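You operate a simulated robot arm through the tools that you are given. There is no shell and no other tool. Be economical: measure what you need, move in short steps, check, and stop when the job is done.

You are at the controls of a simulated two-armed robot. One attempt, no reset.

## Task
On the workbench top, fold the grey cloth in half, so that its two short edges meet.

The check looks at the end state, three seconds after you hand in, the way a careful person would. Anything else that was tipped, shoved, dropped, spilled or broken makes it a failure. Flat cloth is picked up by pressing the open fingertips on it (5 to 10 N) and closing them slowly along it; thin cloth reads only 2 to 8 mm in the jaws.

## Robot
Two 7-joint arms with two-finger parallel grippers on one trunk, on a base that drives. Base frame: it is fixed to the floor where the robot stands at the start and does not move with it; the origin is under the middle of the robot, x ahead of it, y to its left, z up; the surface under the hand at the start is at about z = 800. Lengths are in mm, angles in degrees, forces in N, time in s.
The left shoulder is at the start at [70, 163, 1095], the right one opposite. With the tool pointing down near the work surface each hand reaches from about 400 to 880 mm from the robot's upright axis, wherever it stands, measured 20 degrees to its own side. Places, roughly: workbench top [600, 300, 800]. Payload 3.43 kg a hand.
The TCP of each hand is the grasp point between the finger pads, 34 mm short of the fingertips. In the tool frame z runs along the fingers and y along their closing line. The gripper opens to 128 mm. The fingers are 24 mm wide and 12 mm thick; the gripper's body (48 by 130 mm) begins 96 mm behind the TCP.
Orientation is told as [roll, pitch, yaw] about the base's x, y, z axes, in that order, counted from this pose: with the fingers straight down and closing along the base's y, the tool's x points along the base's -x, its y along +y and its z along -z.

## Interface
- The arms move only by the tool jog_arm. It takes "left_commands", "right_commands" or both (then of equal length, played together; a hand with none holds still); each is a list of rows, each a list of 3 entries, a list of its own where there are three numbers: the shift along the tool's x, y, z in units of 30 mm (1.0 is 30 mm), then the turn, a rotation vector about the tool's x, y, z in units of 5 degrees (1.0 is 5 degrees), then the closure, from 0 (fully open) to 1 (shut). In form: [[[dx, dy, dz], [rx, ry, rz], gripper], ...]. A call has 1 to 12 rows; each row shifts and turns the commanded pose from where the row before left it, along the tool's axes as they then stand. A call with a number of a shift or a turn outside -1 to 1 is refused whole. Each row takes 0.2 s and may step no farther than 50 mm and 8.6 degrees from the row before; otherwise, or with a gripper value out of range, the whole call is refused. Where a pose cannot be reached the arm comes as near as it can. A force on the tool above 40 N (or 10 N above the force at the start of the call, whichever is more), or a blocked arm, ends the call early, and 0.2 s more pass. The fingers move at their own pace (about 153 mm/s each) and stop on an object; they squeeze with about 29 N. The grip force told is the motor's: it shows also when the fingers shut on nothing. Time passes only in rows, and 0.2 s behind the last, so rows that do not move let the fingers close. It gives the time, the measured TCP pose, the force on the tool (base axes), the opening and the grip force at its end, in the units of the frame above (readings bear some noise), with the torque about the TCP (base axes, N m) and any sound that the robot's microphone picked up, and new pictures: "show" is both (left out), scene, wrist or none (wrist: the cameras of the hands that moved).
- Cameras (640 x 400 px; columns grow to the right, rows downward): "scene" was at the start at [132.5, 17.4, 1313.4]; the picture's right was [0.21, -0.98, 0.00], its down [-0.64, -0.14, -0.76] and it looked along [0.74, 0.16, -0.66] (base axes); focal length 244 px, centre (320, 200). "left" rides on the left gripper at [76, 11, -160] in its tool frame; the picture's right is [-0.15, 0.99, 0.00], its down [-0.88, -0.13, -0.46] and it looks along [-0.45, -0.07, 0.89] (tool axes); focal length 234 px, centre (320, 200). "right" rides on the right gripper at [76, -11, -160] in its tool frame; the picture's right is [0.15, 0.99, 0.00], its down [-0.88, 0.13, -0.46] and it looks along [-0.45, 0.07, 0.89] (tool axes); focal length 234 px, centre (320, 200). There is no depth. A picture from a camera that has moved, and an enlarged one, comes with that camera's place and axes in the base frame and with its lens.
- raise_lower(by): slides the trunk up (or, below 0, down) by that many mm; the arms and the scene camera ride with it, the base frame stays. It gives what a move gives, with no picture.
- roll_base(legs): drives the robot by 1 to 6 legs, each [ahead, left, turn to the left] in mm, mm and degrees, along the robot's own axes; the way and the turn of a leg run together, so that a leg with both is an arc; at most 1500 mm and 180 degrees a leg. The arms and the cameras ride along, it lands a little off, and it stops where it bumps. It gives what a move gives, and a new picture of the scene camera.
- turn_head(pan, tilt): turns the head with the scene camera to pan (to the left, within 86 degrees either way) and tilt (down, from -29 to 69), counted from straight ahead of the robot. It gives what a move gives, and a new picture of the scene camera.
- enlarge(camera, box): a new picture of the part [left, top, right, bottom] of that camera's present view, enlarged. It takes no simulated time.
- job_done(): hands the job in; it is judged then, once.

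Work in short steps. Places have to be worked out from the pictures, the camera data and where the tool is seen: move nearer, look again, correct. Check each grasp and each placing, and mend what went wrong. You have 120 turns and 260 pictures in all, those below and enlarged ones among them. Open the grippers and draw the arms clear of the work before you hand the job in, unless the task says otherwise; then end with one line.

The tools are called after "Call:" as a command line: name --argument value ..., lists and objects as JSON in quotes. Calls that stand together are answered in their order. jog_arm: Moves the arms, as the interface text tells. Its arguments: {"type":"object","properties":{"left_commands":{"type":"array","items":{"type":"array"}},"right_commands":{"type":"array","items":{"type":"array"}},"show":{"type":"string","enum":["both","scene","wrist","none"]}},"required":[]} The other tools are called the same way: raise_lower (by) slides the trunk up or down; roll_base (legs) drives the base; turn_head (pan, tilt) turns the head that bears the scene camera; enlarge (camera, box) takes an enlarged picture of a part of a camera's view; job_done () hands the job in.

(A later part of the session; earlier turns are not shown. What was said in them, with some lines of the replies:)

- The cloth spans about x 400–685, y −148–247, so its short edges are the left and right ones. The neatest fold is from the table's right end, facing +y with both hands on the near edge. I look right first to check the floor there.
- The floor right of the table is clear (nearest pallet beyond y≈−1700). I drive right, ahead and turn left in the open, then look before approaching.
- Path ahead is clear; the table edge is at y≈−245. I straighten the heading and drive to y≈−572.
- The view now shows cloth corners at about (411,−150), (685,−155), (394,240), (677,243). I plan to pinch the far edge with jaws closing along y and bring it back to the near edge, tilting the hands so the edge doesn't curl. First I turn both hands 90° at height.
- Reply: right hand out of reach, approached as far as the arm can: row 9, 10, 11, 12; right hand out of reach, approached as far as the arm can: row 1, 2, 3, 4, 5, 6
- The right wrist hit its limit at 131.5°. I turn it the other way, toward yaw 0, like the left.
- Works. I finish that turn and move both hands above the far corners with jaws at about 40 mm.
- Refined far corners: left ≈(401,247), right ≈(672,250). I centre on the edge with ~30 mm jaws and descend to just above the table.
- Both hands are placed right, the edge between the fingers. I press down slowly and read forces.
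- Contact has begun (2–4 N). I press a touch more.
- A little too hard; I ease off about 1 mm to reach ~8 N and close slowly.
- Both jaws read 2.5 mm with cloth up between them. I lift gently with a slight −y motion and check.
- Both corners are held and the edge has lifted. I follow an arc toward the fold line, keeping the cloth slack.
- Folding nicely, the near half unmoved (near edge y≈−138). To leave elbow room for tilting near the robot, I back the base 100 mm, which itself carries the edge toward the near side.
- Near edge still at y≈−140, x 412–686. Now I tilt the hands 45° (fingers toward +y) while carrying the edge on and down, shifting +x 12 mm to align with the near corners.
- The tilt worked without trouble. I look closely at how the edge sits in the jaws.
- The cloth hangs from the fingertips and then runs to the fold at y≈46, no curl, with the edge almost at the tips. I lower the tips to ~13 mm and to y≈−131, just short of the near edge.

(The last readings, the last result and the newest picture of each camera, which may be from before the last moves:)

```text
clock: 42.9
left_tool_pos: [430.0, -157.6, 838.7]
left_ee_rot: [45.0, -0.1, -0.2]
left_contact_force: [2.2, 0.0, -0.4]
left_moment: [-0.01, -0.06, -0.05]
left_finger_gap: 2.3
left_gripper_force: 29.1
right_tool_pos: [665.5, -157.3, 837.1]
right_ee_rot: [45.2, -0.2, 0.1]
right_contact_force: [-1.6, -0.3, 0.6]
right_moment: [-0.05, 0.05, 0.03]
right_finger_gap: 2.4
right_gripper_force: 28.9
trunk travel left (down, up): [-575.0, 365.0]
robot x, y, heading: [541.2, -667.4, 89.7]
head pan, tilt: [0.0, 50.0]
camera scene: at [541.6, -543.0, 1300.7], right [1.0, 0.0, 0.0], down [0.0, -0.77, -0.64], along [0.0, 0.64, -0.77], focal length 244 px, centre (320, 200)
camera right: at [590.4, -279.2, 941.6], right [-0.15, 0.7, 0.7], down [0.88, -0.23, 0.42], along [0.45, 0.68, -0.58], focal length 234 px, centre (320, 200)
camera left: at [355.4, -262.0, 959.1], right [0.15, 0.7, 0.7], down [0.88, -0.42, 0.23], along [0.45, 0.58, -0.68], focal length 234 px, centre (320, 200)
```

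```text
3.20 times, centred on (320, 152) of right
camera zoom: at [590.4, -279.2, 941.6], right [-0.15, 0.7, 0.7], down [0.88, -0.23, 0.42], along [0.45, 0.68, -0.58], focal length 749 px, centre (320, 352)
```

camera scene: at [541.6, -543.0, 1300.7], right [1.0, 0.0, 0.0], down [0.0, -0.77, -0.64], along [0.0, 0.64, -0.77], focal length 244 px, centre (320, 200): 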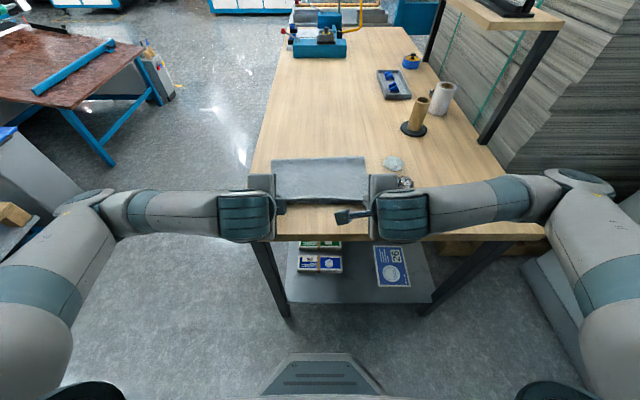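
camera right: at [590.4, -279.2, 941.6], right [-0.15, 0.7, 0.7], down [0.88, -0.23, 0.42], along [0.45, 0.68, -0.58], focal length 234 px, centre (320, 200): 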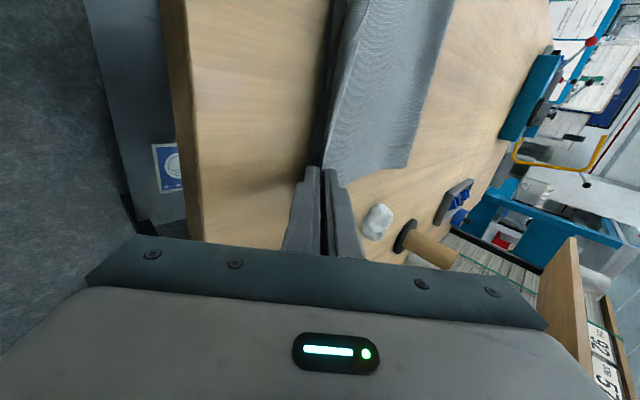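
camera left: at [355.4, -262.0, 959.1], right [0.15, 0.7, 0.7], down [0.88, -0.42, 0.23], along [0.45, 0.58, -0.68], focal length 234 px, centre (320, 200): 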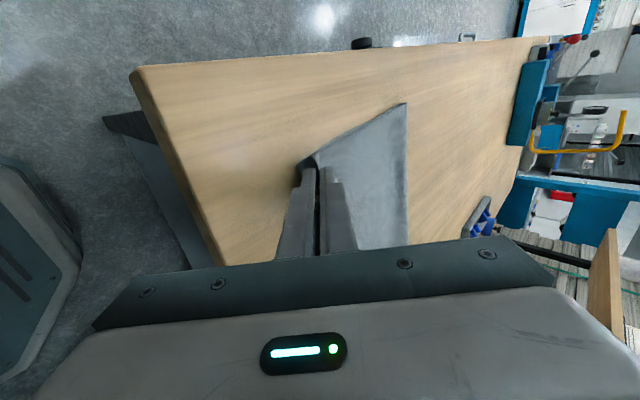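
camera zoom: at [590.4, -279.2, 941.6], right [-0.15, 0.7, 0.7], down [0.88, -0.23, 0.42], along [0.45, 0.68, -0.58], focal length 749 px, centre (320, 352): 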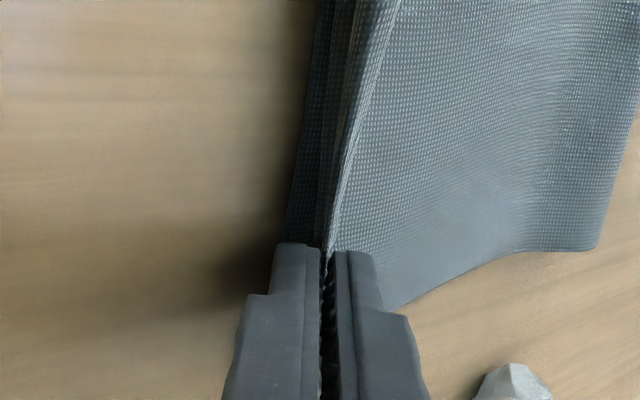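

The top edge lies about 5–10 mm short of the bottom edge. I shift slightly −y and down, then open the jaws a little.

Call:
jog_arm --left_commands '[[[-0.07, -0.26, -0.118], [0, 0, 0], 1], [[0, 0, 0], [0, 0, 0], 1], [[0, 0.05, -0.05], [0, 0, 0], 0.95], [[0, 0.05, -0.05], [0, 0, 0], 0.91], [[0, 0, 0], [0, 0, 0], 0.91]]' --right_commands '[[[0, -0.165, -0.07], [0, 0, 0], 1], [[0, 0, 0], [0, 0, 0], 1], [[0, 0.05, -0.05], [0, 0, 0], 0.95], [[0, 0.05, -0.05], [0, 0, 0], 0.91], [[0, 0, 0], [0, 0, 0], 0.91]]' --show "none"

Call:
enlarge --camera "left" --box '[230, 90, 400, 196]'

Call:
enlarge --camera "right" --box '[220, 90, 420, 215]'

```text
clock: 44.1
left_tool_pos: [434.3, -162.4, 839.5]
left_ee_rot: [45.0, 0.0, -0.2]
left_contact_force: [-0.5, -0.5, -0.2]
left_moment: [-0.01, -0.03, 0.01]
left_finger_gap: 11.4
left_gripper_force: 0.0
right_tool_pos: [664.8, -158.3, 836.4]
right_ee_rot: [45.1, -0.1, 0.1]
right_contact_force: [0.1, 0.5, 0.9]
right_moment: [0.0, -0.01, 0.0]
right_finger_gap: 11.9
right_gripper_force: 0.1
right hand out of reach, approached as far as the arm can: row 4
trunk travel left (down, up): [-575.0, 365.0]
robot x, y, heading: [542.2, -670.3, 89.7]
head pan, tilt: [0.0, 50.0]
```

```text
3.76 times, centred on (315, 143) of left
camera zoom: at [358.3, -268.2, 959.8], right [0.15, 0.7, 0.7], down [0.88, -0.42, 0.23], along [0.45, 0.58, -0.68], focal length 882 px, centre (339, 415)
```

zoom: 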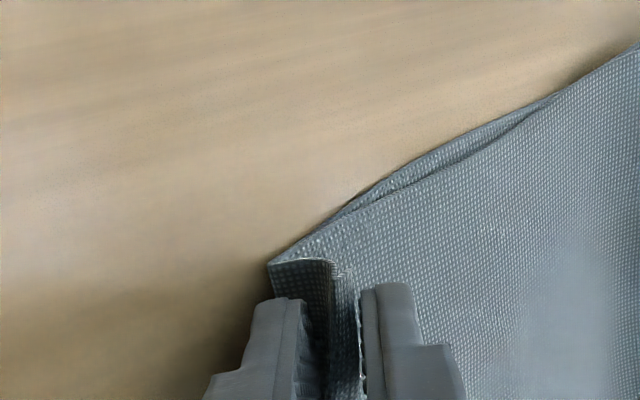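

```text
3.20 times, centred on (320, 152) of right
camera zoom: at [588.8, -280.9, 941.2], right [-0.15, 0.7, 0.7], down [0.88, -0.23, 0.42], along [0.45, 0.68, -0.58], focal length 749 px, centre (320, 352)
```

zoom: 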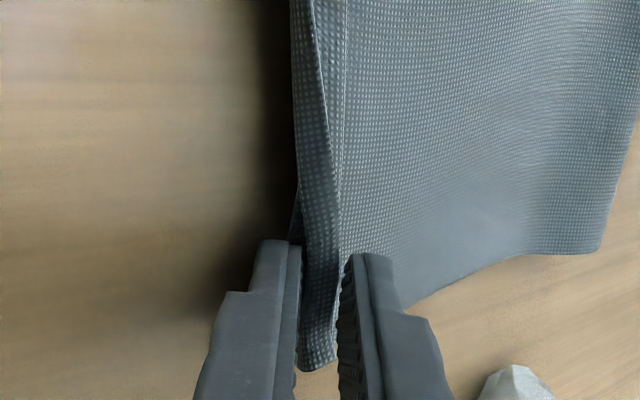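

Released, but ~15–20 mm of edge strip stands up at the jaws with the bend right over the bottom edge (y≈−147). I re-close, carry it +y ~15 mm so the strip will lie level with the bottom edge once flattened, reopen and withdraw along the fingers.

Call:
jog_arm --left_commands '[[[0, 0, 0], [0, 0, 0], 1], [[0, 0, 0], [0, 0, 0], 1], [[0, 0.2, 0.15], [0, 0, 0], 1], [[0, 0.2, 0.15], [0, 0, 0], 1], [[0, 0, 0], [0, 0, 0], 0.95], [[0, 0.03, -0.03], [0, 0, 0], 0.88], [[0, 0, 0], [0, 0, 0], 0.88], [[0, 0, -0.4], [0, 0, 0], 0.88], [[0, 0, -0.6], [0, 0, 0], 0.88], [[0, 0, -0.8], [0, 0, 0], 0.88], [[0, 0, -0.8], [0, 0, 0], 0.88]]' --right_commands '[[[0, 0, 0], [0, 0, 0], 1], [[0, 0, 0], [0, 0, 0], 1], [[0, 0.2, 0.15], [0, 0, 0], 1], [[0, 0.2, 0.15], [0, 0, 0], 1], [[0, 0, 0], [0, 0, 0], 0.95], [[0, 0.03, -0.03], [0, 0, 0], 0.88], [[0, 0, 0], [0, 0, 0], 0.88], [[0, 0, -0.4], [0, 0, 0], 0.88], [[0, 0, -0.6], [0, 0, 0], 0.88], [[0, 0, -0.8], [0, 0, 0], 0.88], [[0, 0, -0.8], [0, 0, 0], 0.88]]'

```text
clock: 46.5
left_tool_pos: [456.6, -162.7, 890.9]
left_ee_rot: [44.9, 0.0, -0.1]
left_contact_force: [0.0, -0.6, -0.1]
left_moment: [0.03, 0.01, 0.04]
left_finger_gap: 15.2
left_gripper_force: 0.1
left hand out of reach, approached as far as the arm can: row 9, 10, 11
right_tool_pos: [643.7, -156.1, 887.2]
right_ee_rot: [45.1, -0.2, 0.1]
right_contact_force: [0.5, 0.6, 0.0]
right_moment: [0.0, -0.07, 0.0]
right_finger_gap: 15.2
right_gripper_force: 0.0
right hand out of reach, approached as far as the arm can: row 9, 10, 11
trunk travel left (down, up): [-575.0, 365.0]
robot x, y, heading: [542.5, -670.1, 89.7]
head pan, tilt: [0.0, 50.0]
camera scene: at [541.8, -543.3, 1300.6], right [1.0, 0.0, 0.0], down [0.0, -0.77, -0.64], along [0.0, 0.64, -0.77], focal length 244 px, centre (320, 200)
camera right: at [568.3, -278.7, 991.3], right [-0.15, 0.7, 0.7], down [0.88, -0.23, 0.42], along [0.45, 0.68, -0.58], focal length 234 px, centre (320, 200)
camera left: at [381.8, -268.8, 1012.0], right [0.15, 0.7, 0.7], down [0.88, -0.42, 0.23], along [0.45, 0.58, -0.68], focal length 234 px, centre (320, 200)
```

scene: 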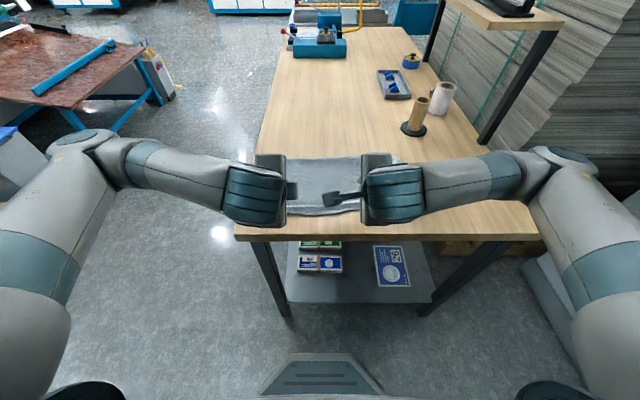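
right: 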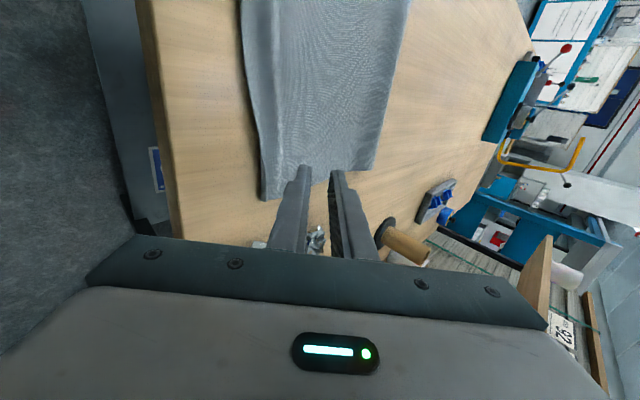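
left: 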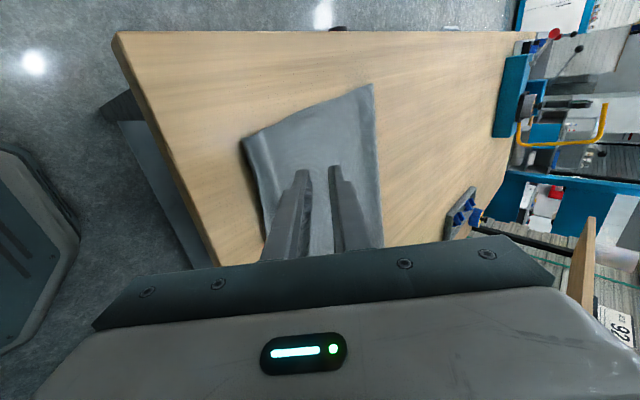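

The hands got near their inner limit; I raise them and turn them back to vertical, then look at the cloth.

Call:
jog_arm --left_commands '[[[0.1, 0.5, -0.5], [0, 0, 0], 0.88], [[0.2, 0.5, -0.5], [1, 0, 0], 0.88], [[0.3, 0.5, -0.5], [1, 0, 0], 0.88], [[0.3, 0.5, -0.5], [1, 0, 0], 0.88], [[0.3, 0.5, -0.6], [1, 0, 0], 0.88], [[0.3, 0.4, -0.7], [1, 0, 0], 0.88], [[0.3, 0.3, -0.8], [1, 0, 0], 0.88], [[0.3, 0.2, -0.8], [1, 0, 0], 0.88], [[0.3, 0, -0.8], [1, 0, 0], 0.88], [[0.3, 0, -0.5], [1, 0, 0], 0.88]]' --right_commands '[[[-0.1, 0.5, -0.5], [0, 0, 0], 0.88], [[-0.2, 0.5, -0.5], [1, 0, 0], 0.88], [[-0.3, 0.5, -0.5], [1, 0, 0], 0.88], [[-0.3, 0.5, -0.5], [1, 0, 0], 0.88], [[-0.3, 0.5, -0.6], [1, 0, 0], 0.88], [[-0.3, 0.4, -0.7], [1, 0, 0], 0.88], [[-0.3, 0.3, -0.8], [1, 0, 0], 0.88], [[-0.3, 0.2, -0.8], [1, 0, 0], 0.88], [[-0.3, 0, -0.8], [1, 0, 0], 0.88], [[-0.3, 0, -0.5], [1, 0, 0], 0.88]]'

```text
clock: 48.7
left_tool_pos: [376.2, -151.8, 1110.3]
left_ee_rot: [-0.1, 0.0, -0.3]
left_contact_force: [-0.6, 0.4, 0.8]
left_moment: [0.02, 0.01, 0.01]
left_finger_gap: 15.2
left_gripper_force: 0.1
left hand out of reach, approached as far as the arm can: row 1
right_tool_pos: [721.9, -148.0, 1106.7]
right_ee_rot: [0.1, -0.1, 0.2]
right_contact_force: [-0.5, 0.5, -0.2]
right_moment: [0.0, 0.01, -0.03]
right_finger_gap: 15.3
right_gripper_force: 0.0
right hand out of reach, approached as far as the arm can: row 1
trunk travel left (down, up): [-575.0, 365.0]
robot x, y, heading: [545.3, -670.1, 89.6]
head pan, tilt: [0.0, 50.0]
camera scene: at [541.5, -543.0, 1300.6], right [1.0, 0.0, 0.0], down [0.0, -0.77, -0.64], along [0.0, 0.64, -0.77], focal length 244 px, centre (320, 200)
camera right: at [645.3, -160.5, 1267.1], right [-0.15, 0.99, 0.0], down [0.88, 0.13, 0.46], along [0.45, 0.07, -0.89], focal length 234 px, centre (320, 200)
camera left: at [301.2, -141.5, 1269.7], right [0.15, 0.99, 0.0], down [0.88, -0.13, 0.46], along [0.45, -0.07, -0.89], focal length 234 px, centre (320, 200)
```

scene: 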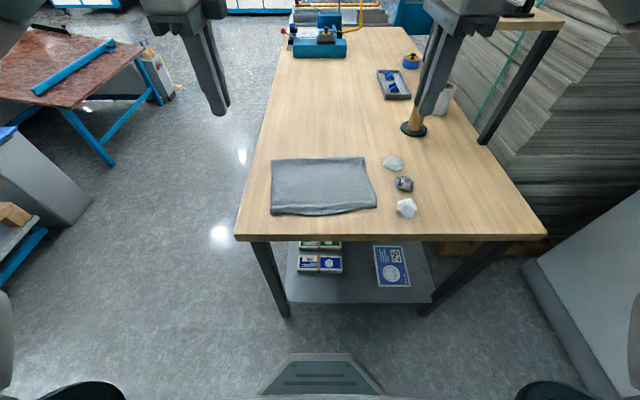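
right: 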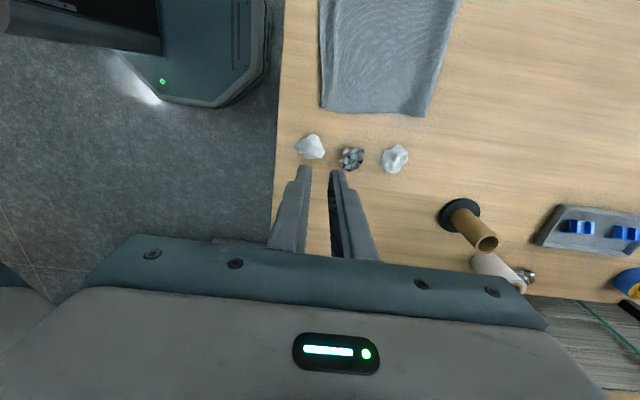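
left: 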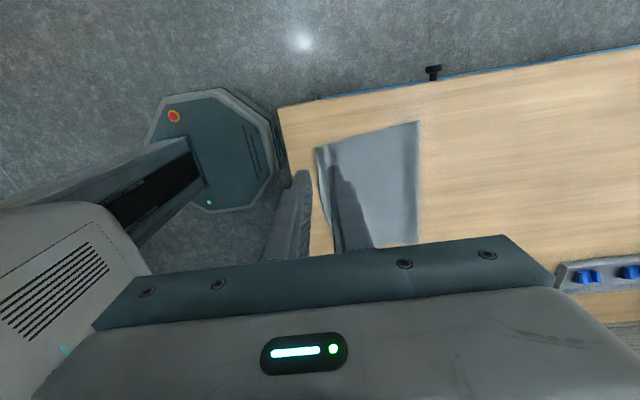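

Call:
enlarge --camera "scene" --box '[258, 145, 390, 227]'

Call:
enlarge --camera "right" --box '[290, 0, 470, 120]'

```text
4.85 times, centred on (324, 186) of scene
camera zoom: at [541.5, -543.0, 1300.6], right [1.0, 0.0, 0.0], down [0.0, -0.77, -0.64], along [0.0, 0.64, -0.77], focal length 1184 px, centre (301, 268)
```

zoom: 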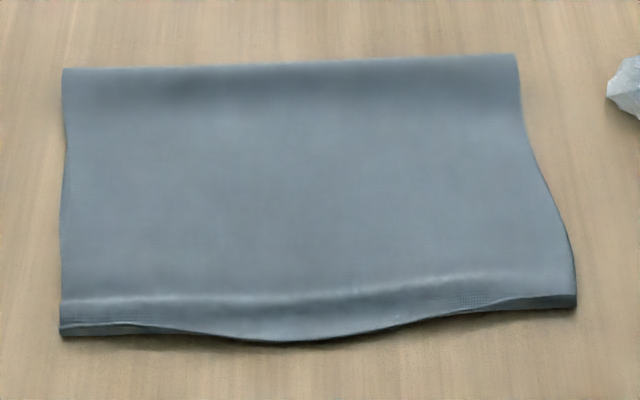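

```text
3.33 times, centred on (380, 60) of right
camera zoom: at [645.3, -160.5, 1267.1], right [-0.15, 0.99, 0.0], down [0.88, 0.13, 0.46], along [0.45, 0.07, -0.89], focal length 781 px, centre (120, 667)
```

zoom: 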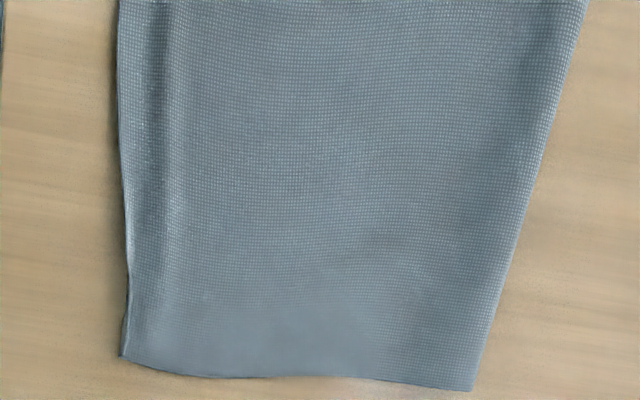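

The edges meet within about a centimetre, with no curl. One check from the left camera for puffiness and alignment.

Call:
enlarge --camera "left" --box '[290, 100, 450, 260]'

Call:
enlarge --camera "scene" --box '[262, 198, 322, 222]'

Call:
enlarge --camera "scene" --box '[322, 192, 382, 222]'

```text
2.50 times, centred on (370, 180) of left
camera zoom: at [301.2, -141.5, 1269.7], right [0.15, 0.99, 0.0], down [0.88, -0.13, 0.46], along [0.45, -0.07, -0.89], focal length 585 px, centre (195, 250)
```

zoom: 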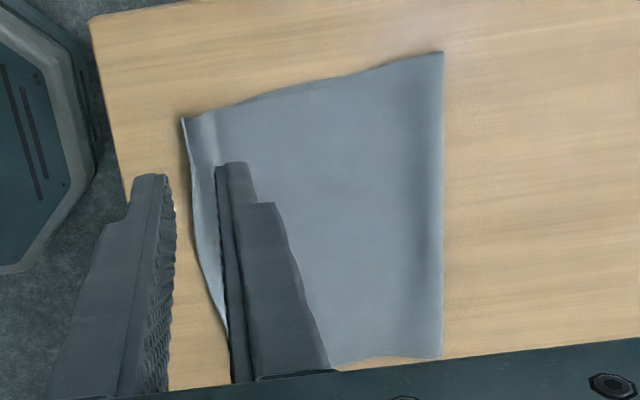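

```text
10.67 times, centred on (292, 210) of scene
camera zoom: at [541.5, -543.0, 1300.6], right [1.0, 0.0, 0.0], down [0.0, -0.77, -0.64], along [0.0, 0.64, -0.77], focal length 2606 px, centre (619, 93)
```

zoom: 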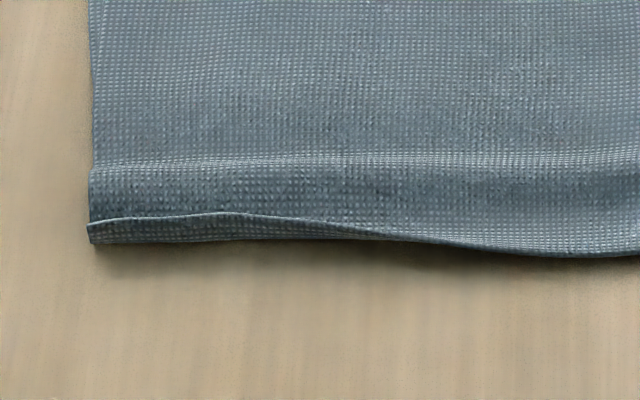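

```text
10.67 times, centred on (352, 207) of scene
camera zoom: at [541.5, -543.0, 1300.6], right [1.0, 0.0, 0.0], down [0.0, -0.77, -0.64], along [0.0, 0.64, -0.77], focal length 2606 px, centre (-21, 125)
```

zoom: 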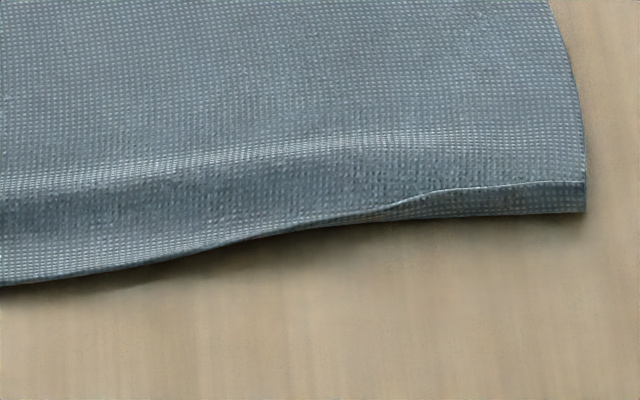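

The top edge sits within ~7 mm of the bottom edge along its whole length, and nothing else has moved. I open the grippers fully and raise the hands a little more.

Call:
jog_arm --left_commands '[[[0, 0, -0.8], [0, 0, 0], 0], [[0, 0, -0.8], [0, 0, 0], 0], [[0, 0, 0], [0, 0, 0], 0], [[0, 0, 0], [0, 0, 0], 0]]' --right_commands '[[[0, 0, -0.8], [0, 0, 0], 0], [[0, 0, -0.8], [0, 0, 0], 0], [[0, 0, 0], [0, 0, 0], 0], [[0, 0, 0], [0, 0, 0], 0]]' --show "scene"

```text
clock: 49.7
left_tool_pos: [378.0, -153.7, 1157.8]
left_ee_rot: [0.0, 0.1, -0.3]
left_contact_force: [0.2, 0.3, -0.9]
left_moment: [0.01, 0.03, 0.01]
left_finger_gap: 127.7
left_gripper_force: 0.0
right_tool_pos: [720.3, -146.3, 1156.1]
right_ee_rot: [0.1, -0.1, 0.2]
right_contact_force: [-0.1, -1.0, 0.2]
right_moment: [0.01, 0.0, 0.02]
right_finger_gap: 128.0
right_gripper_force: 0.1
trunk travel left (down, up): [-575.0, 365.0]
robot x, y, heading: [541.6, -668.2, 89.9]
head pan, tilt: [0.0, 50.0]
camera scene: at [541.6, -543.5, 1300.7], right [1.0, 0.0, 0.0], down [0.0, -0.77, -0.64], along [0.0, 0.64, -0.77], focal length 244 px, centre (320, 200)
```

scene: 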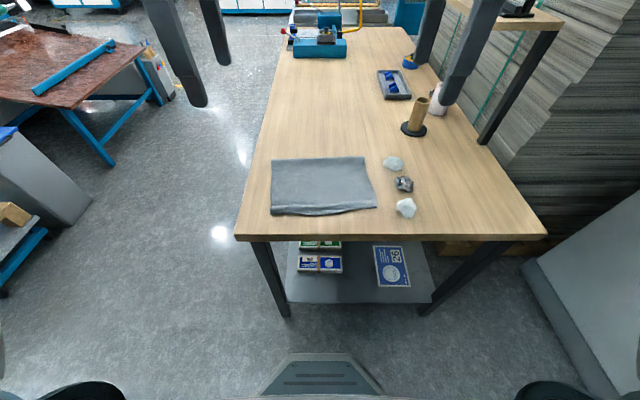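

The cloth is folded, both grippers are open and clear, and everything else is where it was; I hand in.

Call:
job_done

```text
The job is handed in.
```

The grey cloth is folded in half with its two short edges meeting to within about 1 cm, nothing else was disturbed, and the job is handed in.
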